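You operate a simulated robot arm through the tools that you are given. There is no shell and no other tool. Be economical: measure what you need, move in short steps, check, and stop when the job is done.

The job below is to be done with a simulated robot arm. You get a single attempt, and the scene is never put back.

TASK
Wipe the crumbs off the snack tray, then stand two tins in it.
Fine: the tuna tin and the sardine tin; use the red cloth and leave it on the dishwasher top.

It is judged by the outcome, as a careful person would: the job done as asked, and still so three seconds after it is handed in. It fails if anything else is knocked over, pushed out of place, dropped, spilled or broken. Flat cloth is picked up by pressing the open fingertips on it (5 to 10 N) and closing them slowly along it; thin cloth reads only 2 to 8 mm in the jaws.

THE ROBOT
A 7-joint arm with a two-finger parallel gripper, fixed in place. Base frame: the origin is at the foot of the arm, x ahead of it, y to its left, z up. Lengths are in cm, angles in degrees, forces in N, time in s.
With the tool pointing down near the work surface it reaches from about 34 to 78 cm from the base axis. Its first joint turns from -166.0 to 166.0 degrees. Payload 3.91 kg.
The TCP is the grasp point between the finger pads, 3 cm short of the fingertips. In the tool frame z runs along the fingers and y along their closing line. The gripper opens to 11 cm. The fingers are 2 cm wide and 1 cm thick; the gripper's body (4.8 by 11.2 cm) begins 5.5 cm behind the TCP.
Orientation is that of the tool frame in the base frame, as [roll, pitch, yaw] about the fixed x, y, z axes, in that order (R = Rz(yaw) Ry(pitch) Rx(roll)). With the fingers straight down and closing along the base's y, the tool's x points along the base's -x, its y along +y and its z along -z.

THE INTERFACE
- The arm moves only by the tool arm_command. Its argument "targets" is a list of rows, each a list of 3 entries, a list of its own where there are three numbers: the shift along the tool's x, y, z in cm, then the turn, a rotation vector about the tool's x, y, z in degrees, then the opening, from 0 (shut) to 1 (fully open). In form: [[[tx, ty, tz], [ax, ay, az], fingers], ...]. A call has 1 to 10 rows; each row is the pose to reach, as a shift and turn from the pose commanded when the call began, along the tool's axes at that moment. A row lasts 0.2 s, in which the tool goes at most 5 cm and 8.6 degrees; a call with a longer step from one row to the next is refused whole, and so is a gripper value outside its range. A pose out of reach is approached as far as the arm can. The call stops where the force on the tool passes 40 N (or 10 N more than at its start, if that is more) or the arm is blocked; 0.2 s more then pass. The fingers move at their own pace (about 15.3 cm/s each) and stop on an object; they squeeze with about 34 N. The grip force told is the motor's: it shows also when the fingers shut on nothing. Time passes only in rows, and 0.2 s behind the last, so rows that repeat a pose let the fingers close. It gives the time, the measured TCP pose, the force on the tool (base axes), the opening and the grip force at its end, in the units of the frame above (readings bear some noise), and new pictures: "pictures" is both (left out), scene, wrist or none.
- Cameras (640 x 400 px; columns grow to the right, rows downward): "scene" is fixed at [4.85, -64.96, 160.04]; the picture's right is [0.61, -0.79, 0.00], its down [-0.54, -0.41, -0.74] and it looks along [0.59, 0.45, -0.67] (base axes); focal length 326 px, centre (320, 200). "wrist" rides on the gripper at [7.7, 0.7, -11.4] in the tool frame; the picture's right is [-0.09, 1.00, 0.00], its down [-0.80, -0.07, -0.59] and it looks along [-0.59, -0.05, 0.80] (tool axes); focal length 270 px, centre (320, 200). There is no depth. A picture from a camera that has moved, and an enlarged one, comes with that camera's place and axes in the base frame and with its lens.
- lift_body(by): slides the trunk up (or, below 0, down) by that many cm; the arm rides with it, the base frame stays. It gives what a move gives, with no picture.
- close_up(camera, box): a new picture of the part [left, top, right, bottom] of that camera's present view, enlarged. No time passes.
- finish_job(): hands the job in; it is judged then, once.

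Work in short steps. Places have to be worked out from the pictures, the camera data and where the tool is seen: move nearer, look again, correct. Check each grasp and each placing, and mend what went wrong. You have 120 turns and 200 pictures in all, those below and enlarged ones among them. Open the gripper and draw the arm clear of the work before you hand the job in, unless the task says otherwise; then end with one line.

The tools are called after ">>>" as a command line: name --argument value ..., lists and objects as JSON in quotes. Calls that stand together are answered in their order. arm_command: Moves the arm, as the interface text tells. Its arguments: {"type":"object","properties":{"targets":{"type":"array"},"pictures":{"type":"string","enum":["both","scene","wrist","none"]}},"required":["targets"]} The other tools are called the same way: lift_body (by) slides the trunk up or down; close_up (camera, box) takes an enlarged picture of a part of a camera's view; finish_job () hands the job in.

At the start:

```text
clock: 0.0
position: [44.91, 1.68, 114.64]
ee_rot: [-180.0, 0.0, 179.9]
contact_force: [-0.9, 0.7, -0.5]
finger_gap: 11.01
grip_force: 0.2
trunk travel left (down, up): [-47.5, 13.5]
```

scene: 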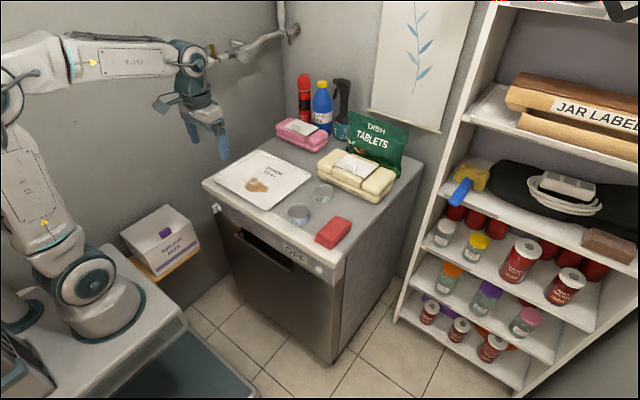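
wrist: 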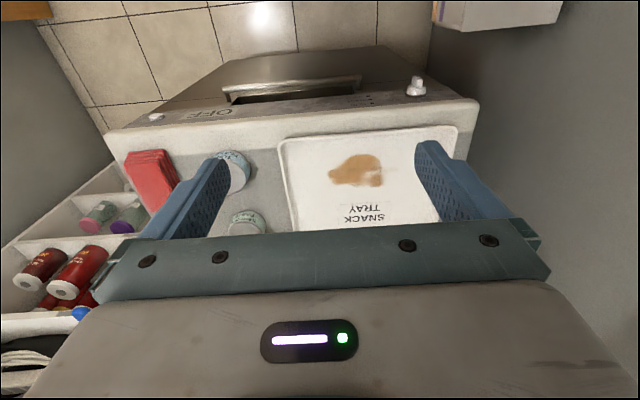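

The dishwasher top holds the tray with a crumb smear, two tins, a red folded cloth, and sponges and packets behind. I'll take enlarged looks first to identify everything.

>>> close_up --camera "scene" --box '[190, 110, 430, 260]'

>>> close_up --camera "wrist" --box '[100, 90, 500, 250]'

```text
2.67 times, centred on (310, 185) of scene
camera zoom: at [4.85, -64.96, 160.04], right [0.61, -0.79, 0.0], down [-0.54, -0.41, -0.74], along [0.59, 0.45, -0.67], focal length 868 px, centre (347, 240)
```

zoom: 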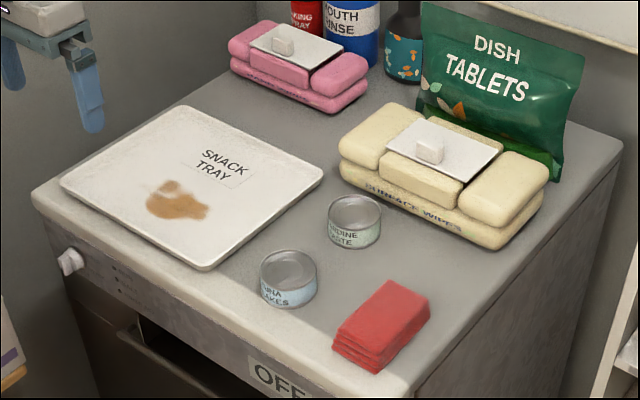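

```text
1.60 times, centred on (300, 170) of wrist
camera zoom: at [37.15, 2.39, 125.98], right [0.09, 1.0, 0.0], down [0.8, -0.07, 0.59], along [0.59, -0.05, -0.8], focal length 432 px, centre (352, 248)
```

zoom: 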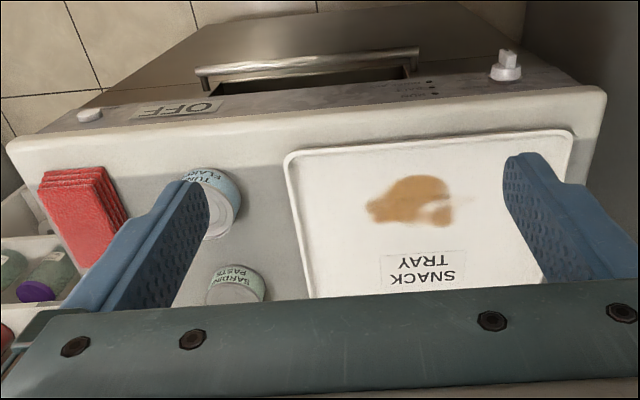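

Estimates from both cameras: cloth ≈(61,-27.3), tuna ≈(60,-14), sardine ≈(73,-14), tray x 55–79, y −4.5–22.5, crumbs x 58–66, y 2–12. I'll move above the cloth, staying high, and look.

>>> arm_command --targets '[[[-2, -4, 1], [0, 0, 0], 1], [[-4, -8, 2], [0, 0, 0], 1], [[-6, -12, 3], [0, 0, 0], 1], [[-8, -16, 4], [0, 0, 0], 1], [[-10, -19.5, 6], [0, 0, 0], 1], [[-12, -23, 8], [0, 0, 0], 1], [[-14, -26, 10], [0, 0, 0], 1], [[-16, -29, 12], [0, 0, 0], 1], [[-16, -29, 12], [0, 0, 0], 1]]'

```text
clock: 2.0
position: [60.81, -27.25, 102.86]
ee_rot: [-179.9, 0.0, 180.0]
contact_force: [0.6, -0.3, 0.2]
finger_gap: 11.0
grip_force: 0.1
trunk travel left (down, up): [-47.5, 13.5]
camera wrist: at [53.24, -26.53, 114.22], right [0.09, 1.0, 0.0], down [0.8, -0.07, 0.59], along [0.59, -0.05, -0.8], focal length 270 px, centre (320, 200)
```

scene: 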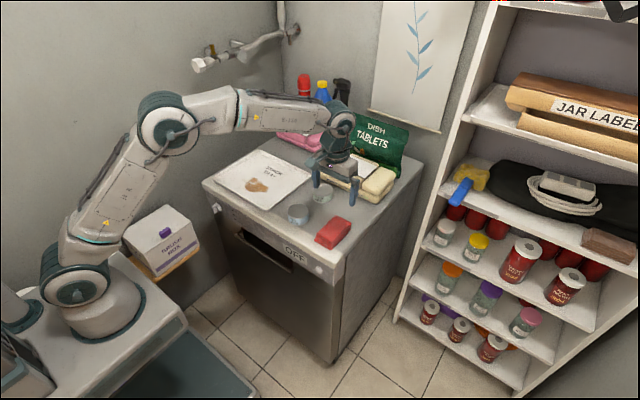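
wrist: 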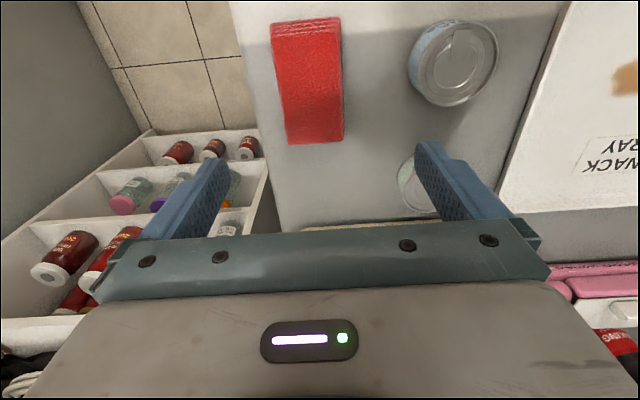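

The wrist view puts the cloth stack at x 55.6–65.3, y −31 to −25.1, about 2 cm thick; the counter edge is near y=−34. I'll narrow the fingers to about 8.5 cm and lower to just over it.

>>> arm_command --targets '[[[0.1, -0.4, 2], [0, 0, 0], 0.78], [[0.3, -0.8, 5], [0, 0, 0], 0.78], [[0.3, -0.8, 8], [0, 0, 0], 0.78], [[0.3, -0.8, 10.5], [0, 0, 0], 0.78], [[0.3, -0.8, 11.8], [0, 0, 0], 0.78], [[0.3, -0.8, 11.8], [0, 0, 0], 0.78]]'

>>> close_up --camera "scene" --box '[270, 150, 400, 260]'

```text
clock: 3.4
position: [60.58, -28.21, 90.67]
ee_rot: [180.0, 0.0, -179.9]
contact_force: [0.2, -0.4, 0.4]
finger_gap: 8.57
grip_force: 0.1
trunk travel left (down, up): [-47.5, 13.5]
camera wrist: at [52.87, -27.49, 101.99], right [0.09, 1.0, 0.0], down [0.8, -0.07, 0.59], along [0.59, -0.05, -0.8], focal length 270 px, centre (320, 200)
```

scene: 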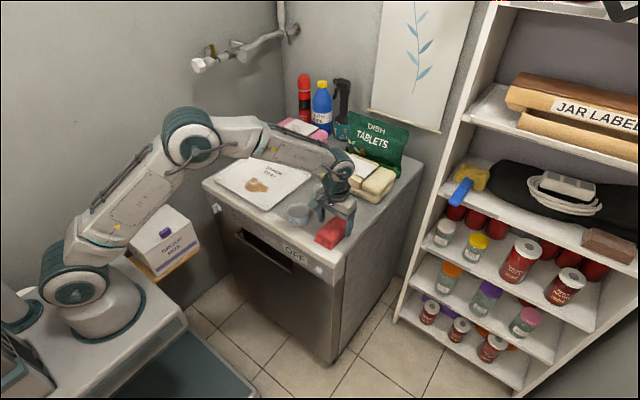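
wrist: 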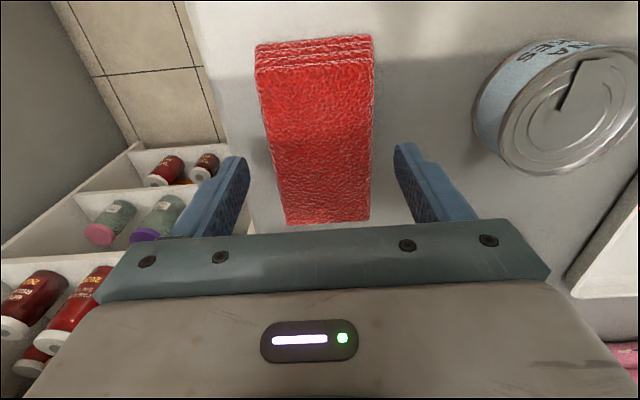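

```text
3.64 times, centred on (335, 205) of scene
camera zoom: at [4.85, -64.96, 160.04], right [0.61, -0.79, 0.0], down [-0.54, -0.41, -0.74], along [0.59, 0.45, -0.67], focal length 1184 px, centre (266, 182)
```

zoom: 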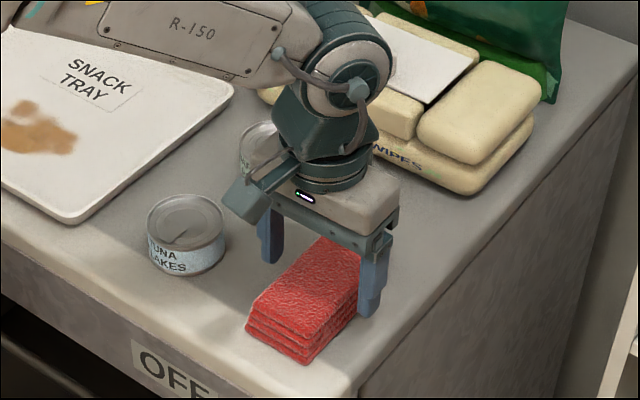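

The fingers straddle the cloth evenly. I'll lower 1.9 cm, so the tips are about 0.8 cm above the counter, and close slowly.

>>> arm_command --targets '[[[0, 0.1, 1.0], [0, 0, 0], 0.78], [[0, 0.1, 1.9], [0, 0, 0], 0.74], [[0, 0.1, 1.9], [0, 0, 0], 0.65], [[0, 0.1, 1.9], [0, 0, 0], 0.57], [[0, 0.1, 1.9], [0, 0, 0], 0.5], [[0, 0.1, 1.9], [0, 0, 0], 0.42], [[0, 0.1, 1.9], [0, 0, 0], 0.42]]'

```text
clock: 5.0
position: [60.42, -27.84, 88.73]
ee_rot: [-180.0, 0.0, 179.9]
contact_force: [0.3, -0.4, -0.4]
finger_gap: 6.39
grip_force: 34.6
trunk travel left (down, up): [-47.5, 13.5]
camera wrist: at [52.83, -27.25, 100.17], right [0.09, 1.0, 0.0], down [0.8, -0.07, 0.59], along [0.59, -0.05, -0.8], focal length 270 px, centre (320, 200)
```

scene: 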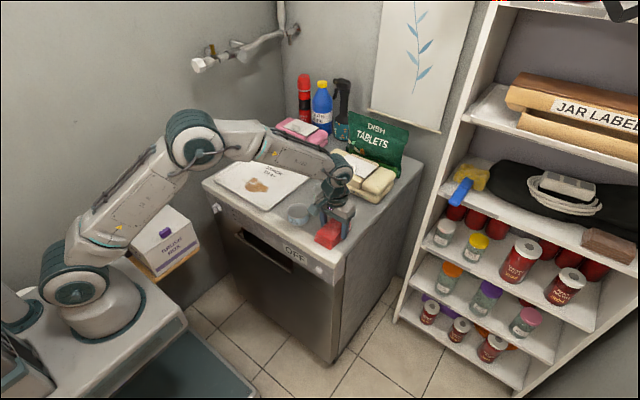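
wrist: 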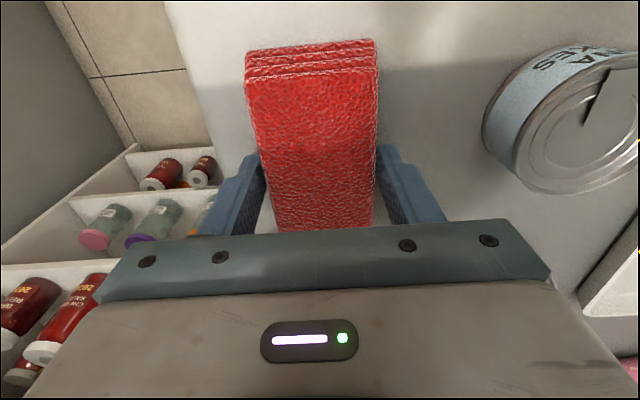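

Gripped at 6.4 cm, 35 N. I'll lift 10 cm and check that it comes along.

>>> arm_command --targets '[[[0, 0, -2], [0, 0, 0], 0.35], [[0, 0, -5], [0, 0, 0], 0.35], [[0, 0, -8], [0, 0, 0], 0.35], [[-0.3, 4, -10], [0, 0, 0], 0.35], [[-0.6, 8.5, -10], [0, 0, 0], 0.35], [[-0.9, 13, -10], [0, 0, 0], 0.35], [[-1.2, 17.5, -10], [0, 0, 0], 0.35], [[-1.5, 22, -10], [0, 0, 0], 0.35], [[-1.7, 26, -10], [0, 0, 0], 0.35], [[-1.7, 26, -10], [0, 0, 0], 0.35]]'

>>> close_up --camera "scene" --box '[190, 110, 430, 260]'

```text
clock: 7.2
position: [62.2, -1.74, 98.82]
ee_rot: [180.0, 0.0, 180.0]
contact_force: [0.5, 0.6, -0.5]
finger_gap: 6.37
grip_force: 33.9
trunk travel left (down, up): [-47.5, 13.5]
camera wrist: at [54.51, -1.04, 110.18], right [0.09, 1.0, 0.0], down [0.8, -0.07, 0.59], along [0.59, -0.05, -0.8], focal length 270 px, centre (320, 200)
```

scene: 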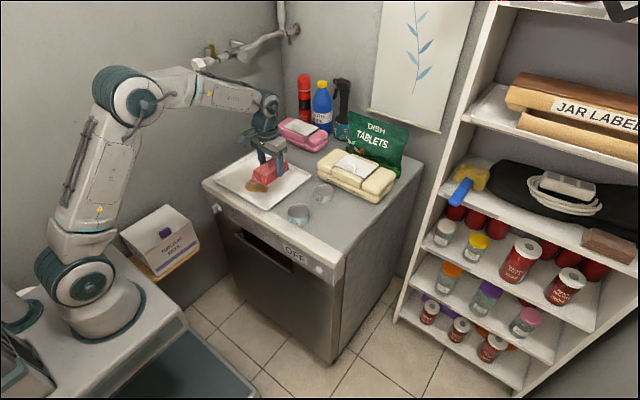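
wrist: 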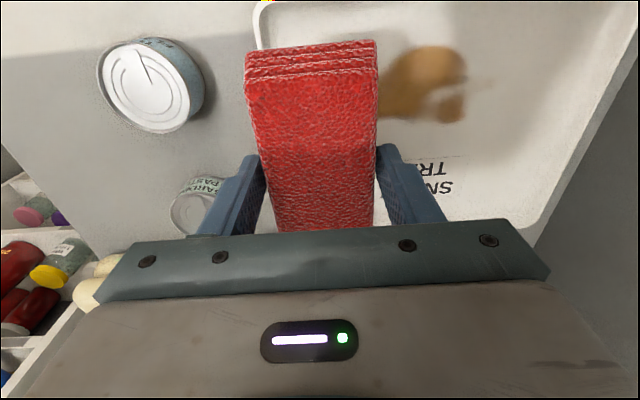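

```text
2.67 times, centred on (310, 185) of scene
camera zoom: at [4.85, -64.96, 160.04], right [0.61, -0.79, 0.0], down [-0.54, -0.41, -0.74], along [0.59, 0.45, -0.67], focal length 868 px, centre (347, 240)
```

zoom: 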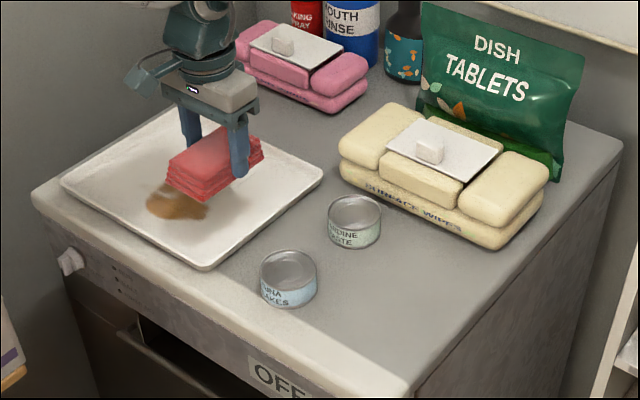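

The cloth is held firmly and the crumbs span about x 58–65, y 3–13. I'll move over y=13 and lower to just above the tray.

>>> arm_command --targets '[[[0, 4.5, 0], [0, 0, 0], 0.35], [[0, 9, 1], [0, 0, 0], 0.35], [[0, 13, 3], [0, 0, 0], 0.35], [[0, 14.7, 6], [0, 0, 0], 0.35], [[0, 14.7, 8], [0, 0, 0], 0.35], [[0, 14.7, 8], [0, 0, 0], 0.35]]'

>>> close_up --camera "scene" --box '[190, 130, 320, 220]'

```text
clock: 8.6
position: [62.22, 12.68, 90.81]
ee_rot: [-180.0, 0.0, -180.0]
contact_force: [0.5, 0.2, -0.4]
finger_gap: 6.37
grip_force: 34.0
trunk travel left (down, up): [-47.5, 13.5]
camera wrist: at [54.51, 13.31, 102.18], right [0.09, 1.0, 0.0], down [0.8, -0.07, 0.59], along [0.59, -0.05, -0.8], focal length 270 px, centre (320, 200)
```

scene: 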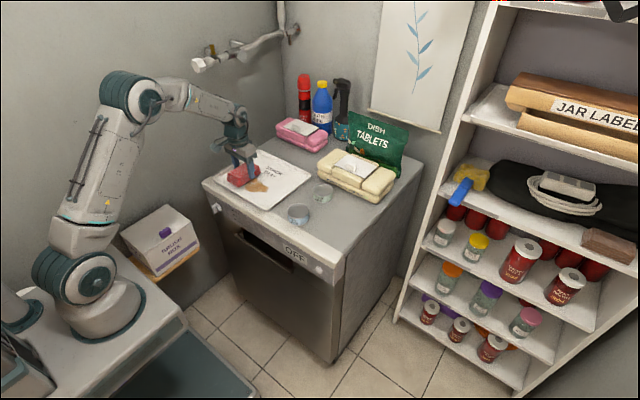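
wrist: 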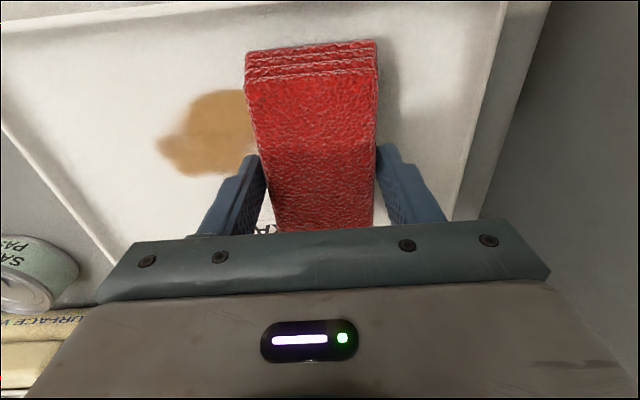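

```text
4.44 times, centred on (255, 175) of scene
camera zoom: at [4.85, -64.96, 160.04], right [0.61, -0.79, 0.0], down [-0.54, -0.41, -0.74], along [0.59, 0.45, -0.67], focal length 1447 px, centre (609, 311)
```

zoom: 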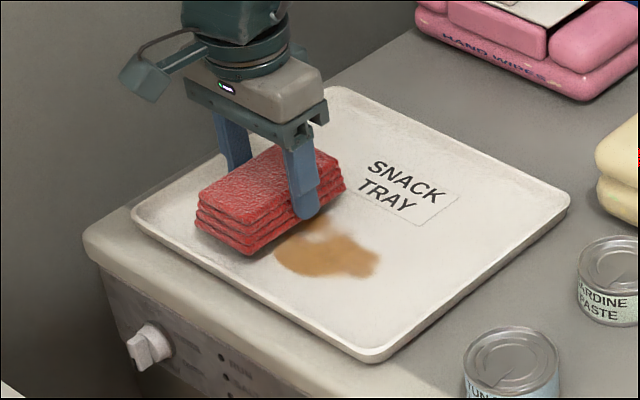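

The cloth hangs just above the tray. I'll lower gently to find contact.

>>> arm_command --targets '[[[0, 0, 0.4], [0, 0, 0], 0.35], [[0, 0, 0.8], [0, 0, 0], 0.35], [[0, 0, 1.1], [0, 0, 0], 0.35], [[0, 0, 1.1], [0, 0, 0], 0.35]]' --pictures "none"

```text
clock: 9.6
position: [62.32, 12.87, 89.78]
ee_rot: [-179.9, 0.0, 180.0]
contact_force: [0.1, -0.1, -0.2]
finger_gap: 6.38
grip_force: 33.6
trunk travel left (down, up): [-47.5, 13.5]
```

No contact yet at z=89.8; continuing in small steps.

>>> arm_command --targets '[[[0, 0, 0.15], [0, 0, 0], 0.35], [[0, 0, 0.3], [0, 0, 0], 0.35], [[0, 0, 0.45], [0, 0, 0], 0.35], [[0, 0, 0.45], [0, 0, 0], 0.35]]' --pictures "none"

```text
clock: 10.6
position: [62.13, 12.67, 89.4]
ee_rot: [-180.0, 0.0, 180.0]
contact_force: [-0.1, 0.0, -1.1]
finger_gap: 6.36
grip_force: 33.9
trunk travel left (down, up): [-47.5, 13.5]
```

>>> arm_command --targets '[[[0, 0, 0.1], [0, 0, 0], 0.35], [[0, 0, 0.2], [0, 0, 0], 0.35], [[0, 0, 0.2], [0, 0, 0], 0.35]]' --pictures "none"

```text
clock: 11.4
position: [62.22, 12.82, 89.17]
ee_rot: [180.0, 0.2, -180.0]
contact_force: [2.9, 0.7, 12.2]
finger_gap: 6.37
grip_force: 33.8
trunk travel left (down, up): [-47.5, 13.5]
```

Contact at 12 N. I'll ease off by 0.07 cm and wipe towards −y across the crumbs.

>>> arm_command --targets '[[[0, 0, -0.07], [0, 0, 0], 0.35], [[0, -1.3, -0.07], [0, 0, 0], 0.35], [[0, -2.6, -0.07], [0, 0, 0], 0.35], [[0, -3.9, -0.07], [0, 0, 0], 0.35], [[0, -5.2, -0.07], [0, 0, 0], 0.35], [[0, -6.5, -0.07], [0, 0, 0], 0.35], [[0, -7.8, -0.07], [0, 0, 0], 0.35], [[0, -9.1, -0.07], [0, 0, 0], 0.35], [[0, -10.4, -0.07], [0, 0, 0], 0.35], [[0, -10.4, -0.07], [0, 0, 0], 0.35]]'

>>> close_up --camera "scene" --box '[190, 130, 320, 220]'

```text
clock: 13.6
position: [61.91, 2.25, 89.37]
ee_rot: [-180.0, 0.1, -180.0]
contact_force: [0.0, 3.7, 12.9]
finger_gap: 6.39
grip_force: 34.1
trunk travel left (down, up): [-47.5, 13.5]
camera wrist: at [54.29, 2.86, 100.62], right [0.09, 1.0, 0.0], down [0.8, -0.07, 0.6], along [0.59, -0.05, -0.8], focal length 270 px, centre (320, 200)
```

scene: 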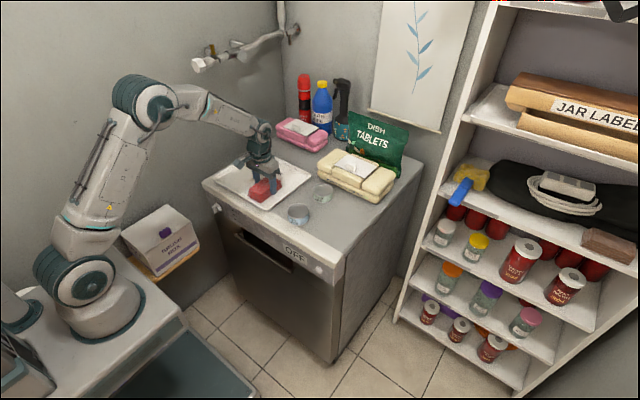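
wrist: 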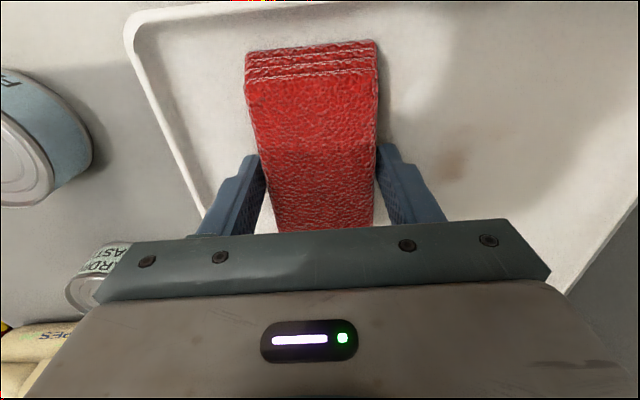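

```text
4.44 times, centred on (255, 175) of scene
camera zoom: at [4.85, -64.96, 160.04], right [0.61, -0.79, 0.0], down [-0.54, -0.41, -0.74], along [0.59, 0.45, -0.67], focal length 1447 px, centre (609, 311)
```

zoom: 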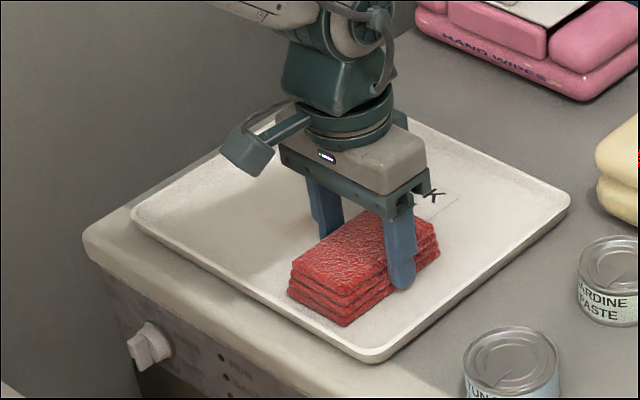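

Most of the smear is gone and the tray stayed put; a faint residue remains near (63.4, 10.4). I'll wipe back over it, shifted slightly to +x.

>>> arm_command --targets '[[[-0.4, 1.3, 0], [0, 0, 0], 0.35], [[-0.8, 2.6, 0], [0, 0, 0], 0.35], [[-1.2, 3.9, 0], [0, 0, 0], 0.35], [[-1.5, 5.2, 0], [0, 0, 0], 0.35], [[-1.5, 6.5, 0], [0, 0, 0], 0.35], [[-1.5, 7.8, 0], [0, 0, 0], 0.35], [[-1.5, 9.1, 0], [0, 0, 0], 0.35], [[-1.5, 10.4, 0], [0, 0, 0], 0.35], [[-1.5, 11.4, 0], [0, 0, 0], 0.35], [[-1.5, 11.4, 0], [0, 0, 0], 0.35]]' --pictures "wrist"

```text
clock: 15.8
position: [63.7, 13.72, 89.28]
ee_rot: [-180.0, 0.0, 180.0]
contact_force: [-0.2, 0.2, 3.9]
finger_gap: 6.39
grip_force: 34.1
trunk travel left (down, up): [-47.5, 13.5]
camera wrist: at [56.03, 14.35, 100.64], right [0.09, 1.0, 0.0], down [0.8, -0.07, 0.59], along [0.59, -0.05, -0.8], focal length 270 px, centre (320, 200)
```

wrist: 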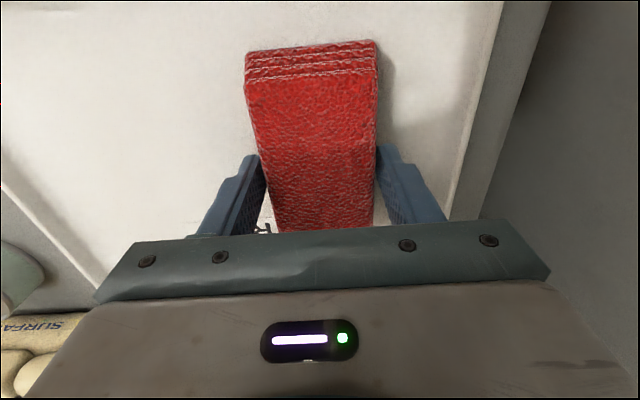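

The residue looks gone from here. I'll make one more pass back with slightly more pressure, then lift and inspect.

>>> arm_command --targets '[[[0.5, -1.3, 0.06], [0, 0, 0], 0.35], [[0.5, -2.6, 0.06], [0, 0, 0], 0.35], [[0.5, -3.9, 0.04], [0, 0, 0], 0.35], [[0.5, -5.2, 0.04], [0, 0, 0], 0.35], [[0.5, -6.5, 0.02], [0, 0, 0], 0.35], [[0.5, -7.8, 0], [0, 0, 0], 0.35], [[0.5, -9.1, 0], [0, 0, 0], 0.35], [[0.5, -10.4, 0], [0, 0, 0], 0.35], [[0.5, -10.4, -3], [0, 0, 0], 0.35], [[0.5, -10.4, -8], [0, 0, 0], 0.35]]' --pictures "none"

>>> arm_command --targets '[[[0, -4.5, -2], [0, 0, 0], 0.35], [[0, -9, -2], [0, 0, 0], 0.35], [[0, -13.5, -2], [0, 0, 0], 0.35], [[0.6, -18, -2], [0, 0, 0], 0.35], [[1.2, -22.5, -2], [0, 0, 0], 0.35], [[2, -27, -2], [0, 0, 0], 0.35], [[2.7, -31.2, -1], [0, 0, 0], 0.35], [[2.7, -31.2, 2], [0, 0, 0], 0.35], [[2.7, -31.2, 2], [0, 0, 0], 0.35]]'

>>> close_up --camera "scene" --box '[190, 110, 430, 260]'

```text
clock: 18.0
position: [63.58, 3.31, 97.25]
ee_rot: [180.0, 0.0, 180.0]
contact_force: [-0.3, -0.7, -1.0]
finger_gap: 6.38
grip_force: 34.0
trunk travel left (down, up): [-47.5, 13.5]
```

```text
clock: 20.0
position: [60.91, -28.04, 95.19]
ee_rot: [-179.9, 0.0, 180.0]
contact_force: [-0.2, 0.1, -1.1]
finger_gap: 6.4
grip_force: 33.6
trunk travel left (down, up): [-47.5, 13.5]
camera wrist: at [53.3, -27.44, 106.57], right [0.09, 1.0, 0.0], down [0.8, -0.07, 0.59], along [0.59, -0.05, -0.8], focal length 270 px, centre (320, 200)
```

scene: 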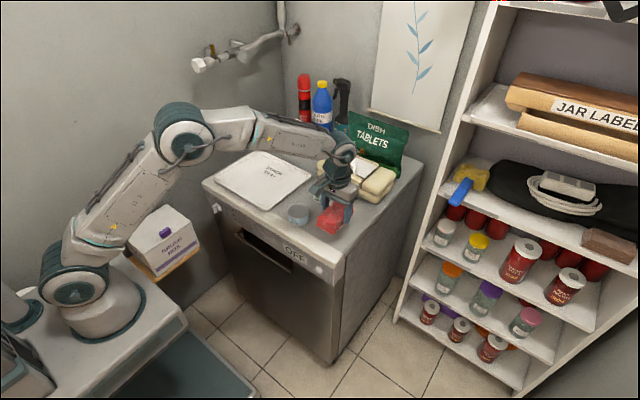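
wrist: 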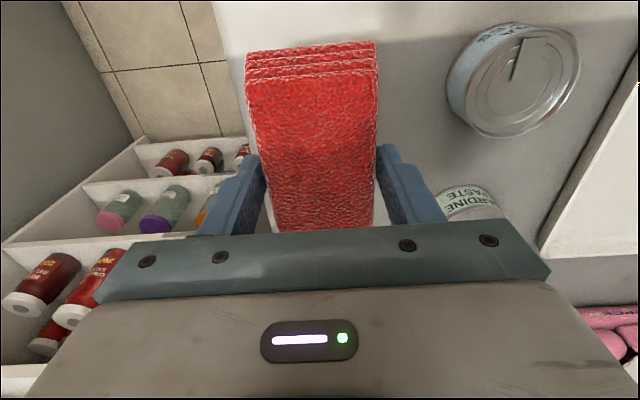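

```text
2.67 times, centred on (310, 185) of scene
camera zoom: at [4.85, -64.96, 160.04], right [0.61, -0.79, 0.0], down [-0.54, -0.41, -0.74], along [0.59, 0.45, -0.67], focal length 868 px, centre (347, 240)
```

zoom: 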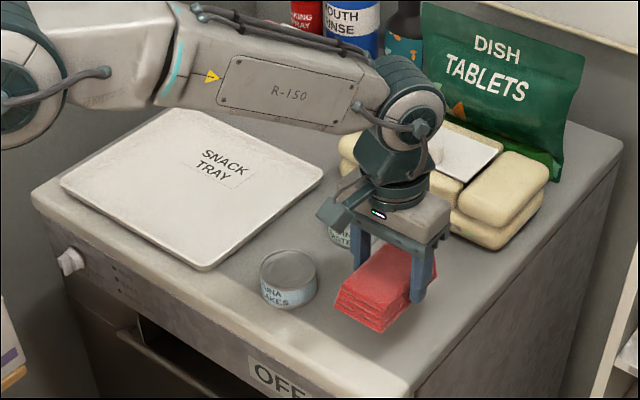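

The tray is clean and unmoved, and the cloth is back over its spot. I'll lower it to the counter.

>>> close_up --camera "scene" --box '[195, 140, 325, 220]'

>>> arm_command --targets '[[[0, 0, 2.5], [0, 0, 0], 0.35], [[0, 0, 4.5], [0, 0, 0], 0.35], [[0, 0, 5.5], [0, 0, 0], 0.35], [[0, 0, 6.0], [0, 0, 0], 0.35], [[0, 0, 6.25], [0, 0, 0], 0.35], [[0, 0, 6.25], [0, 0, 0], 0.35]]' --pictures "none"

```text
4.92 times, centred on (260, 180) of scene
camera zoom: at [4.85, -64.96, 160.04], right [0.61, -0.79, 0.0], down [-0.54, -0.41, -0.74], along [0.59, 0.45, -0.67], focal length 1602 px, centre (615, 298)
```

zoom: 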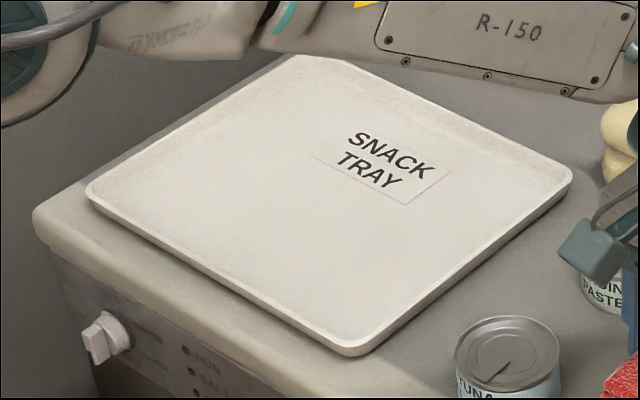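

```text
clock: 21.4
position: [60.73, -27.77, 89.08]
ee_rot: [180.0, 0.1, 180.0]
contact_force: [0.3, -0.5, -0.3]
finger_gap: 6.39
grip_force: 34.5
trunk travel left (down, up): [-47.5, 13.5]
```

Still 0.3 cm off the counter; I'll lower until light contact, then open to 0.76.

>>> arm_command --targets '[[[0, 0, 0.1], [0, 0, 0], 0.35], [[0, 0, 0.2], [0, 0, 0], 0.35], [[0, 0, 0.32], [0, 0, 0], 0.35], [[0, 0, 0.32], [0, 0, 0], 0.35]]' --pictures "none"

```text
clock: 22.4
position: [60.75, -27.94, 88.8]
ee_rot: [180.0, 0.0, -179.9]
contact_force: [0.0, 0.3, 3.2]
finger_gap: 6.36
grip_force: 34.1
trunk travel left (down, up): [-47.5, 13.5]
```

Contact at 3 N. Opening and rising, then shifting toward the tuna tin for a look.

>>> arm_command --targets '[[[0, 0, 0], [0, 0, 0], 0.6], [[0, 0, 0], [0, 0, 0], 0.76], [[0, 0, 0], [0, 0, 0], 0.76], [[0, 0, -3], [0, 0, 0], 0.76], [[0, 0, -7], [0, 0, 0], 0.76], [[0.4, 3.5, -10], [0, 0, 0], 0.9], [[0.8, 8, -11], [0, 0, 0], 0.9], [[1.2, 12.5, -11.5], [0, 0, 0], 0.9], [[1.2, 13.5, -11.5], [0, 0, 0], 0.9], [[1.2, 13.5, -11.5], [0, 0, 0], 0.9]]'

>>> close_up --camera "scene" --box '[190, 110, 430, 260]'

```text
clock: 24.6
position: [59.48, -14.04, 100.1]
ee_rot: [-179.9, 0.0, 179.9]
contact_force: [0.7, -0.9, 0.3]
finger_gap: 9.9
grip_force: 0.1
trunk travel left (down, up): [-47.5, 13.5]
camera wrist: at [51.74, -13.48, 111.5], right [0.09, 1.0, 0.0], down [0.8, -0.07, 0.59], along [0.59, -0.05, -0.8], focal length 270 px, centre (320, 200)
```

scene: 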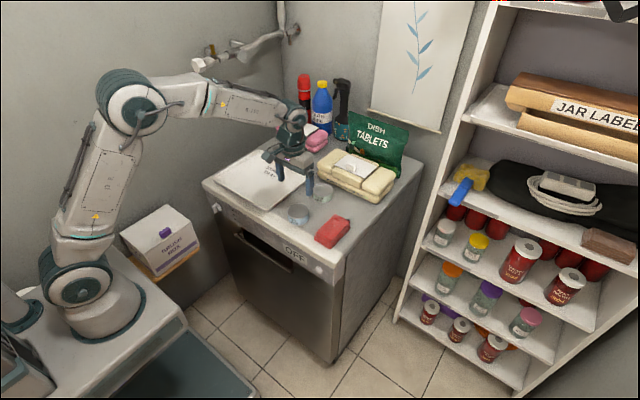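
wrist: 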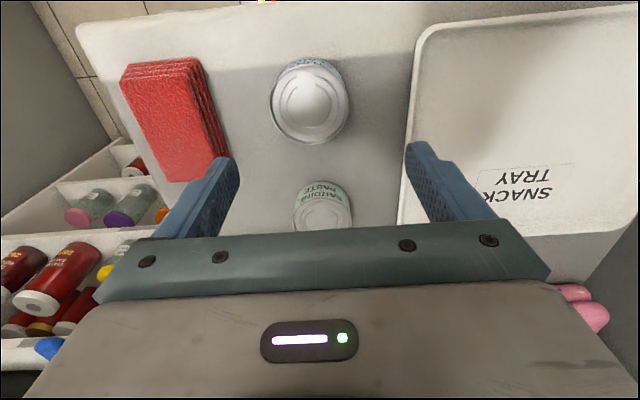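

```text
2.67 times, centred on (310, 185) of scene
camera zoom: at [4.85, -64.96, 160.04], right [0.61, -0.79, 0.0], down [-0.54, -0.41, -0.74], along [0.59, 0.45, -0.67], focal length 868 px, centre (347, 240)
```

zoom: 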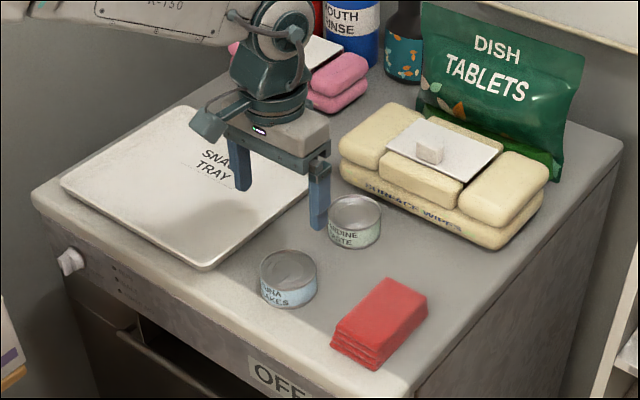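

Tuna tin centre ≈(58.6, −14.8), Ø ≈6.5. I'll lower around it with 9 cm opening, stopping at z≈91 to check.

>>> arm_command --targets '[[[0.9, -0.75, 2], [0, 0, 0], 0.85], [[0.9, -0.75, 5], [0, 0, 0], 0.85], [[0.9, -0.75, 7], [0, 0, 0], 0.85], [[0.9, -0.75, 7], [0, 0, 0], 0.85]]'

```text
clock: 25.6
position: [58.53, -15.11, 93.08]
ee_rot: [179.9, 0.0, -179.9]
contact_force: [0.1, 0.2, -0.3]
finger_gap: 9.37
grip_force: 0.0
trunk travel left (down, up): [-47.5, 13.5]
camera wrist: at [50.77, -14.4, 104.4], right [0.09, 1.0, 0.0], down [0.8, -0.07, 0.59], along [0.59, -0.05, -0.8], focal length 270 px, centre (320, 200)
```

scene: 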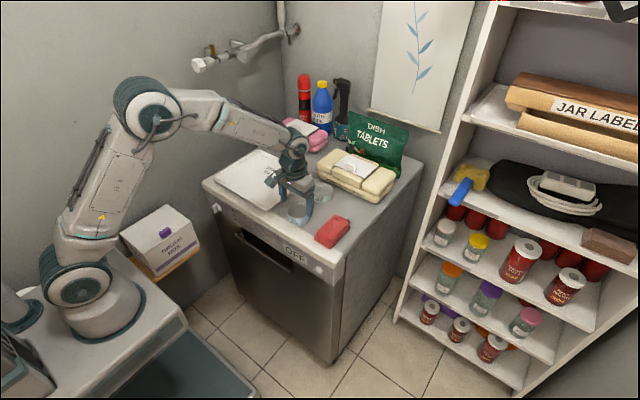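
wrist: 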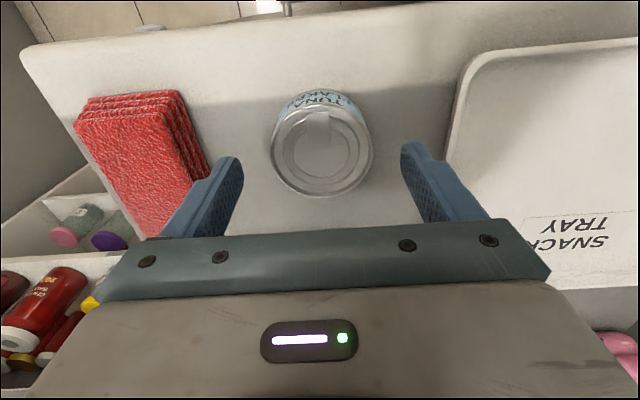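

Aligned: tin at (58.5, −14.9). I'll descend to z≈88.8 and close.

>>> arm_command --targets '[[[0, 0.15, 1.5], [0, 0, 0], 0.85], [[0, 0.15, 3], [0, 0, 0], 0.85], [[0, 0.15, 4.2], [0, 0, 0], 0.8], [[0, 0.15, 4.2], [0, 0, 0], 0.72], [[0, 0.15, 4.2], [0, 0, 0], 0.64], [[0, 0.15, 4.2], [0, 0, 0], 0.57], [[0, 0.15, 4.2], [0, 0, 0], 0.5], [[0, 0.15, 4.2], [0, 0, 0], 0.45], [[0, 0.15, 4.2], [0, 0, 0], 0.45]]' --pictures "wrist"

```text
clock: 27.6
position: [58.58, -14.99, 88.91]
ee_rot: [180.0, 0.0, -179.9]
contact_force: [-0.6, 0.0, 0.6]
finger_gap: 6.68
grip_force: 33.8
trunk travel left (down, up): [-47.5, 13.5]
camera wrist: at [50.87, -14.34, 100.18], right [0.09, 1.0, 0.0], down [0.8, -0.07, 0.59], along [0.59, -0.05, -0.8], focal length 270 px, centre (320, 200)
```

wrist: 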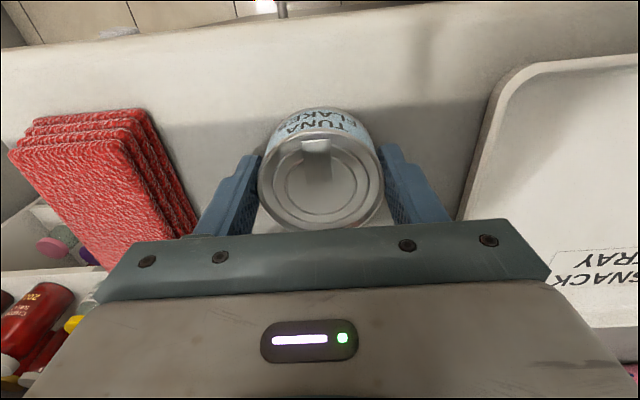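

Gripped at 6.7 cm. I'll lift it 8 cm and carry it over the tray to about (63.5, 13).

>>> arm_command --targets '[[[0, 0, -3], [0, 0, 0], 0.4], [[0, 0, -7], [0, 0, 0], 0.4], [[-0.8, 4, -8], [0, 0, 0], 0.4], [[-1.6, 8.5, -8], [0, 0, 0], 0.4], [[-2.4, 13, -8], [0, 0, 0], 0.4], [[-3.2, 17.5, -8], [0, 0, 0], 0.4], [[-4, 22, -8], [0, 0, 0], 0.4], [[-4.8, 26, -8], [0, 0, 0], 0.4], [[-5, 28, -6], [0, 0, 0], 0.4], [[-5, 28, -5], [0, 0, 0], 0.4]]'

>>> close_up --camera "scene" --box '[190, 110, 430, 260]'

```text
clock: 29.8
position: [63.52, 13.21, 93.68]
ee_rot: [-179.9, 0.0, -179.9]
contact_force: [0.0, -0.3, -2.1]
finger_gap: 6.69
grip_force: 33.9
trunk travel left (down, up): [-47.5, 13.5]
camera wrist: at [55.62, 13.8, 105.07], right [0.09, 1.0, 0.0], down [0.8, -0.07, 0.59], along [0.59, -0.05, -0.8], focal length 270 px, centre (320, 200)
```

scene: 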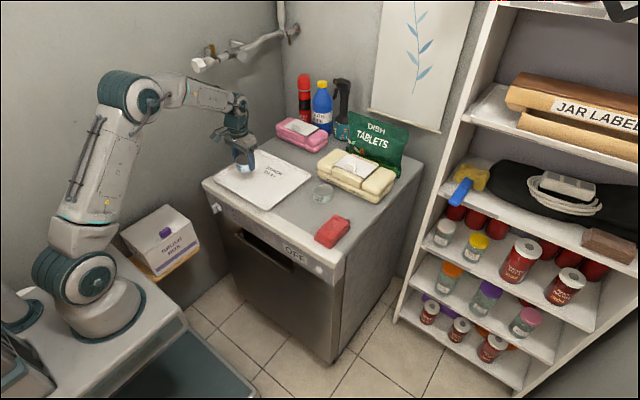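
wrist: 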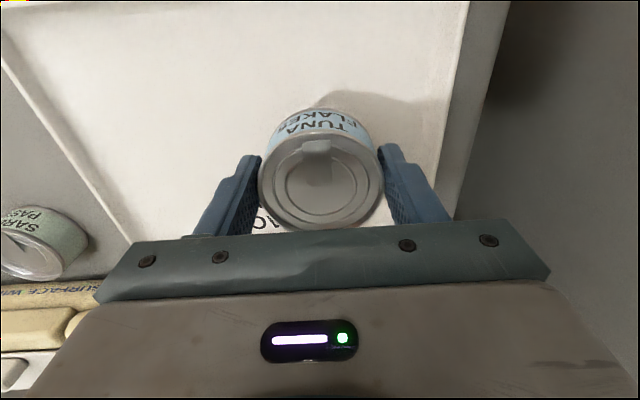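

```text
2.67 times, centred on (310, 185) of scene
camera zoom: at [4.85, -64.96, 160.04], right [0.61, -0.79, 0.0], down [-0.54, -0.41, -0.74], along [0.59, 0.45, -0.67], focal length 868 px, centre (347, 240)
```

zoom: 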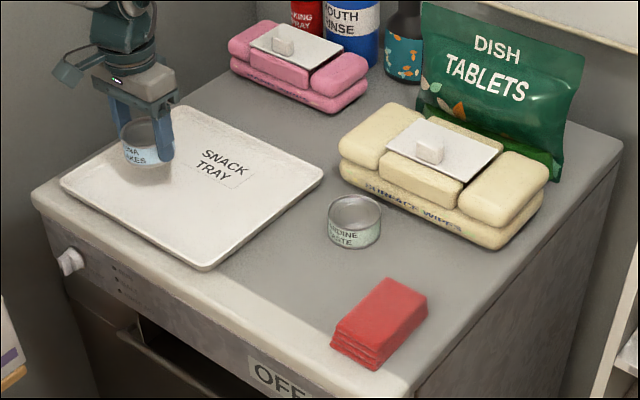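

The tin is over the tray with room to spare. Lowering to near contact.

>>> arm_command --targets '[[[0, 0, 2], [0, 0, 0], 0.4], [[0, 0, 3.4], [0, 0, 0], 0.4], [[0, 0, 3.8], [0, 0, 0], 0.4], [[0, 0, 4.0], [0, 0, 0], 0.4], [[0, 0, 4.1], [0, 0, 0], 0.4], [[0, 0, 4.1], [0, 0, 0], 0.4]]' --pictures "none"

```text
clock: 31.2
position: [63.39, 13.05, 89.93]
ee_rot: [180.0, -0.1, -180.0]
contact_force: [0.1, 0.5, -0.9]
finger_gap: 6.67
grip_force: 33.7
trunk travel left (down, up): [-47.5, 13.5]
```

>>> arm_command --targets '[[[0, 0, 0.12], [0, 0, 0], 0.4], [[0, 0, 0.24], [0, 0, 0], 0.4], [[0, 0, 0.36], [0, 0, 0], 0.4], [[0, 0, 0.36], [0, 0, 0], 0.4]]' --pictures "none"

```text
clock: 32.2
position: [63.53, 13.03, 89.65]
ee_rot: [180.0, 0.0, -180.0]
contact_force: [-0.4, 0.5, -0.8]
finger_gap: 6.67
grip_force: 33.8
trunk travel left (down, up): [-47.5, 13.5]
```

No contact yet at 89.65; a bit lower.

>>> arm_command --targets '[[[0, 0, 0.1], [0, 0, 0], 0.4], [[0, 0, 0.2], [0, 0, 0], 0.4], [[0, 0, 0.2], [0, 0, 0], 0.4]]' --pictures "none"

```text
clock: 33.0
position: [63.38, 13.06, 89.28]
ee_rot: [179.9, 0.0, 179.9]
contact_force: [-0.1, 1.3, 0.4]
finger_gap: 6.66
grip_force: 33.8
trunk travel left (down, up): [-47.5, 13.5]
```

The force reading shows the tin's weight is now on the tray. I'll release gradually and rise.

>>> arm_command --targets '[[[0, 0, 0.05], [0, 0, 0], 0.4], [[0, 0, 0.05], [0, 0, 0], 0.66], [[0, 0, 0.05], [0, 0, 0], 0.78], [[0, 0, 0.05], [0, 0, 0], 0.8], [[0, 0, -2], [0, 0, 0], 0.8], [[0, 0, -5], [0, 0, 0], 0.8], [[-1, -4, -9], [0, 0, 0], 0.8], [[-1, -8, -10], [0, 0, 0], 0.8], [[-1, -8, -10], [0, 0, 0], 0.8]]'

```text
refused: row 7 steps farther than a row can; nothing moved
```

>>> arm_command --targets '[[[0, 0, 0.05], [0, 0, 0], 0.4], [[0, 0, 0.05], [0, 0, 0], 0.66], [[0, 0, 0.05], [0, 0, 0], 0.78], [[0, 0, 0.05], [0, 0, 0], 0.8], [[0, 0, -2], [0, 0, 0], 0.8], [[0, 0, -5], [0, 0, 0], 0.8], [[-1, -2, -9], [0, 0, 0], 0.8], [[-2, -6, -10], [0, 0, 0], 0.8], [[-3, -10, -10], [0, 0, 0], 0.8], [[-3, -10, -10], [0, 0, 0], 0.8]]'

>>> close_up --camera "scene" --box '[190, 110, 430, 260]'

```text
clock: 35.2
position: [66.45, 3.2, 99.24]
ee_rot: [-179.9, 0.1, 179.9]
contact_force: [0.0, -0.3, 0.6]
finger_gap: 8.8
grip_force: 0.1
trunk travel left (down, up): [-47.5, 13.5]
camera wrist: at [58.75, 3.86, 110.52], right [0.09, 1.0, 0.0], down [0.8, -0.07, 0.59], along [0.59, -0.05, -0.8], focal length 270 px, centre (320, 200)
```

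scene: 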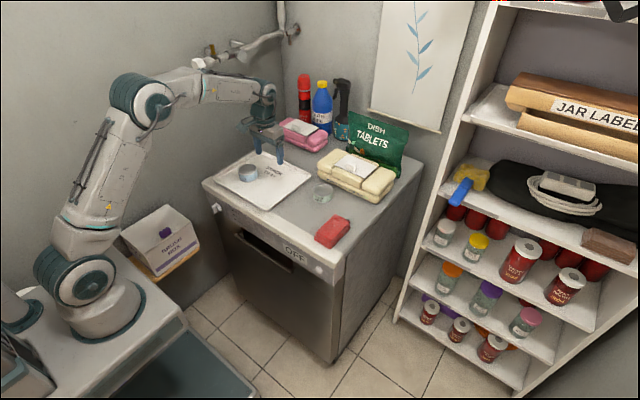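
wrist: 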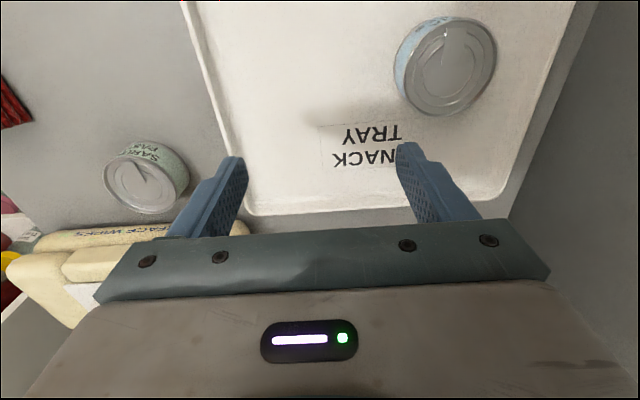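

```text
2.67 times, centred on (310, 185) of scene
camera zoom: at [4.85, -64.96, 160.04], right [0.61, -0.79, 0.0], down [-0.54, -0.41, -0.74], along [0.59, 0.45, -0.67], focal length 868 px, centre (347, 240)
```

zoom: 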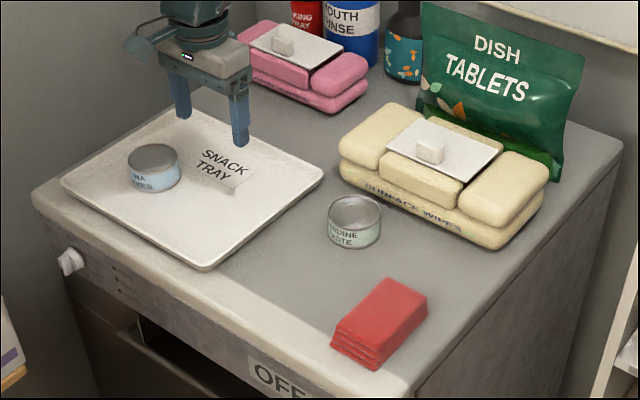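

Tuna tin stands upright in the tray. Sardine tin appears at ≈(71.4, −14.4); I'll move over it and lower partway to refine.

>>> arm_command --targets '[[[-1, -4, 0], [0, 0, 0], 0.8], [[-2, -8, 0], [0, 0, 0], 0.8], [[-3.5, -12, 0], [0, 0, 0], 0.85], [[-4.5, -16, 0], [0, 0, 0], 0.85], [[-5, -17.6, 2], [0, 0, 0], 0.85], [[-5, -17.6, 5], [0, 0, 0], 0.85], [[-5, -17.6, 5], [0, 0, 0], 0.85]]'

>>> close_up --camera "scene" --box '[270, 120, 430, 230]'

```text
clock: 36.8
position: [71.45, -14.18, 94.35]
ee_rot: [179.9, -0.1, 179.9]
contact_force: [-0.4, 0.0, 0.5]
finger_gap: 9.32
grip_force: 0.1
trunk travel left (down, up): [-47.5, 13.5]
camera wrist: at [63.68, -13.52, 105.71], right [0.09, 1.0, 0.0], down [0.8, -0.07, 0.59], along [0.59, -0.05, -0.8], focal length 270 px, centre (320, 200)
```

scene: 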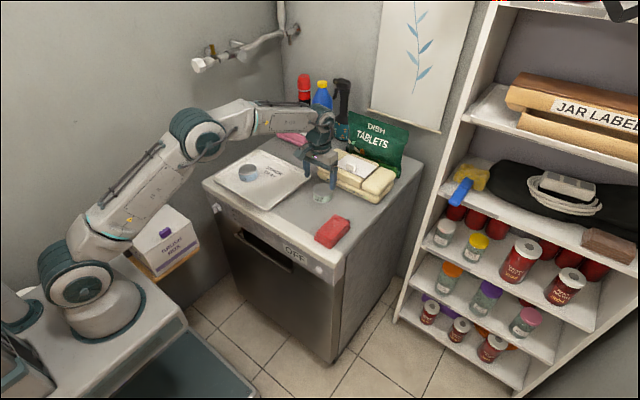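
wrist: 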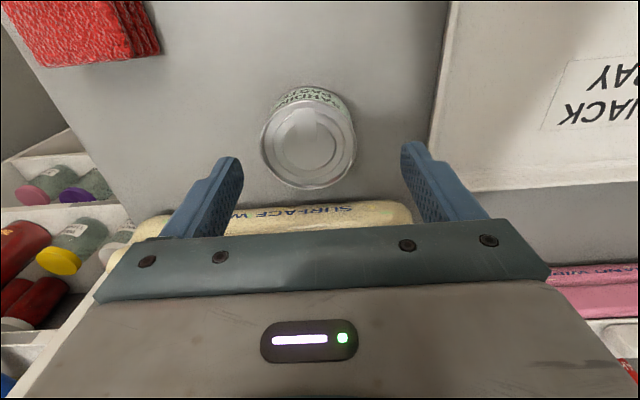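

```text
3.64 times, centred on (350, 175) of scene
camera zoom: at [4.85, -64.96, 160.04], right [0.61, -0.79, 0.0], down [-0.54, -0.41, -0.74], along [0.59, 0.45, -0.67], focal length 1184 px, centre (211, 291)
```

zoom: 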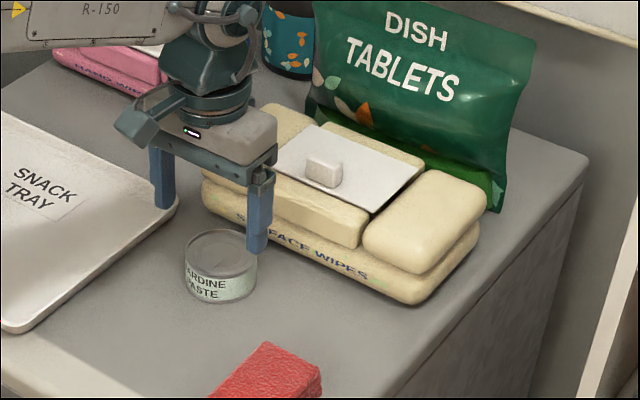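

Tin is at ≈(71.5, −15.05). I'll shift −0.85 in y, lower to z≈88.9 and close.

>>> arm_command --targets '[[[0, -0.85, 0], [0, 0, 0], 0.85], [[0, -0.85, 2], [0, 0, 0], 0.85], [[0, -0.85, 4], [0, 0, 0], 0.85], [[0, -0.85, 5.45], [0, 0, 0], 0.8], [[0, -0.85, 5.45], [0, 0, 0], 0.72], [[0, -0.85, 5.45], [0, 0, 0], 0.64], [[0, -0.85, 5.45], [0, 0, 0], 0.57], [[0, -0.85, 5.45], [0, 0, 0], 0.5], [[0, -0.85, 5.45], [0, 0, 0], 0.42], [[0, -0.85, 5.45], [0, 0, 0], 0.42]]' --pictures "wrist"

```text
clock: 39.0
position: [71.45, -15.4, 89.0]
ee_rot: [-179.9, 0.0, -180.0]
contact_force: [0.0, 0.0, 0.2]
finger_gap: 6.69
grip_force: 34.2
trunk travel left (down, up): [-47.5, 13.5]
camera wrist: at [63.78, -14.68, 100.37], right [0.09, 1.0, 0.0], down [0.8, -0.07, 0.59], along [0.59, -0.05, -0.8], focal length 270 px, centre (320, 200)
```

wrist: 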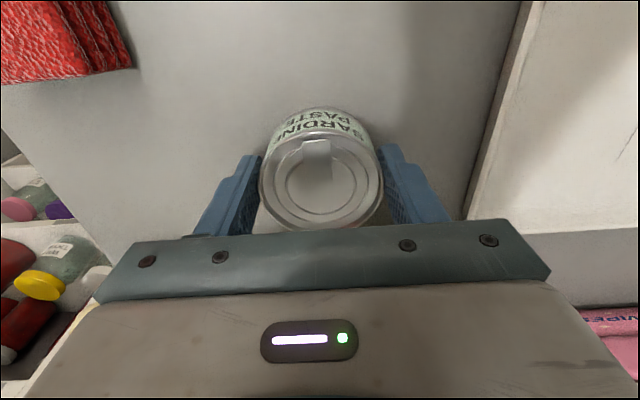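

Gripped at 6.7 cm. Lifting and carrying to about (65, 2.8) in the tray.

>>> arm_command --targets '[[[0, 0, -3], [0, 0, 0], 0.4], [[0, 0, -7], [0, 0, 0], 0.4], [[1.5, 4, -8], [0, 0, 0], 0.4], [[3, 8, -8], [0, 0, 0], 0.4], [[4.5, 12, -8], [0, 0, 0], 0.4], [[6, 16, -8], [0, 0, 0], 0.4], [[6.5, 18.2, -6], [0, 0, 0], 0.4], [[6.5, 18.2, -2.5], [0, 0, 0], 0.4], [[6.5, 18.2, -1.5], [0, 0, 0], 0.4], [[6.5, 18.2, -1.5], [0, 0, 0], 0.4]]'

>>> close_up --camera "scene" --box '[190, 110, 430, 260]'

```text
clock: 41.2
position: [64.81, 2.71, 90.29]
ee_rot: [180.0, 0.0, 179.8]
contact_force: [-0.1, -0.2, -0.2]
finger_gap: 6.66
grip_force: 33.7
trunk travel left (down, up): [-47.5, 13.5]
camera wrist: at [57.1, 3.28, 101.72], right [0.09, 1.0, 0.0], down [0.8, -0.07, 0.59], along [0.59, -0.05, -0.8], focal length 270 px, centre (320, 200)
```

scene: 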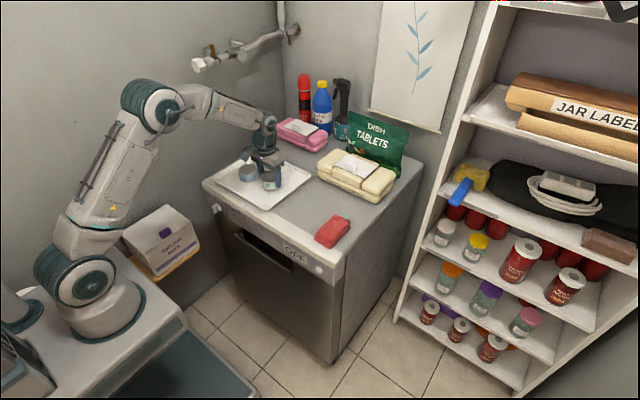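
wrist: 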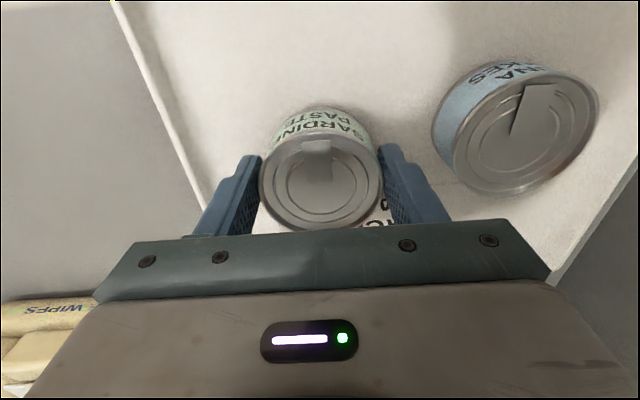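

```text
2.67 times, centred on (310, 185) of scene
camera zoom: at [4.85, -64.96, 160.04], right [0.61, -0.79, 0.0], down [-0.54, -0.41, -0.74], along [0.59, 0.45, -0.67], focal length 868 px, centre (347, 240)
```

zoom: 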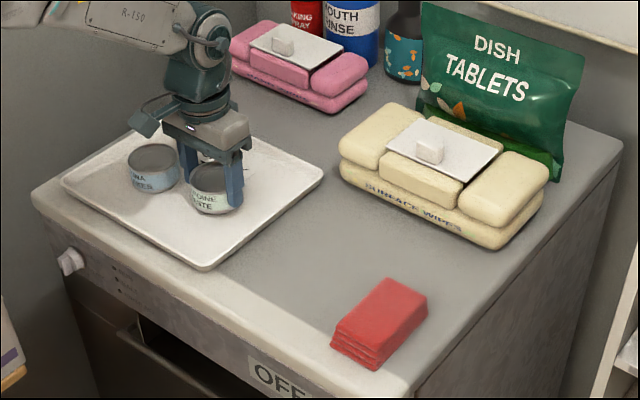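

Clear of the tuna tin. Lowering gently to contact (expected ≈89.4).

>>> arm_command --targets '[[[0, 0, 0.3], [0, 0, 0], 0.4], [[0, 0, 0.5], [0, 0, 0], 0.4], [[0, 0, 0.65], [0, 0, 0], 0.4], [[0, 0, 0.8], [0, 0, 0], 0.4], [[0, 0, 0.8], [0, 0, 0], 0.4]]' --pictures "none"

```text
clock: 42.4
position: [64.89, 2.69, 89.65]
ee_rot: [-179.9, 0.0, -179.9]
contact_force: [0.6, 0.5, -2.3]
finger_gap: 6.68
grip_force: 33.9
trunk travel left (down, up): [-47.5, 13.5]
```

>>> arm_command --targets '[[[0, 0, 0.1], [0, 0, 0], 0.4], [[0, 0, 0.2], [0, 0, 0], 0.4], [[0, 0, 0.2], [0, 0, 0], 0.4]]' --pictures "none"

```text
clock: 43.2
position: [64.8, 2.66, 89.46]
ee_rot: [-180.0, 0.3, 180.0]
contact_force: [0.6, -1.0, 11.7]
finger_gap: 6.66
grip_force: 33.9
trunk travel left (down, up): [-47.5, 13.5]
```

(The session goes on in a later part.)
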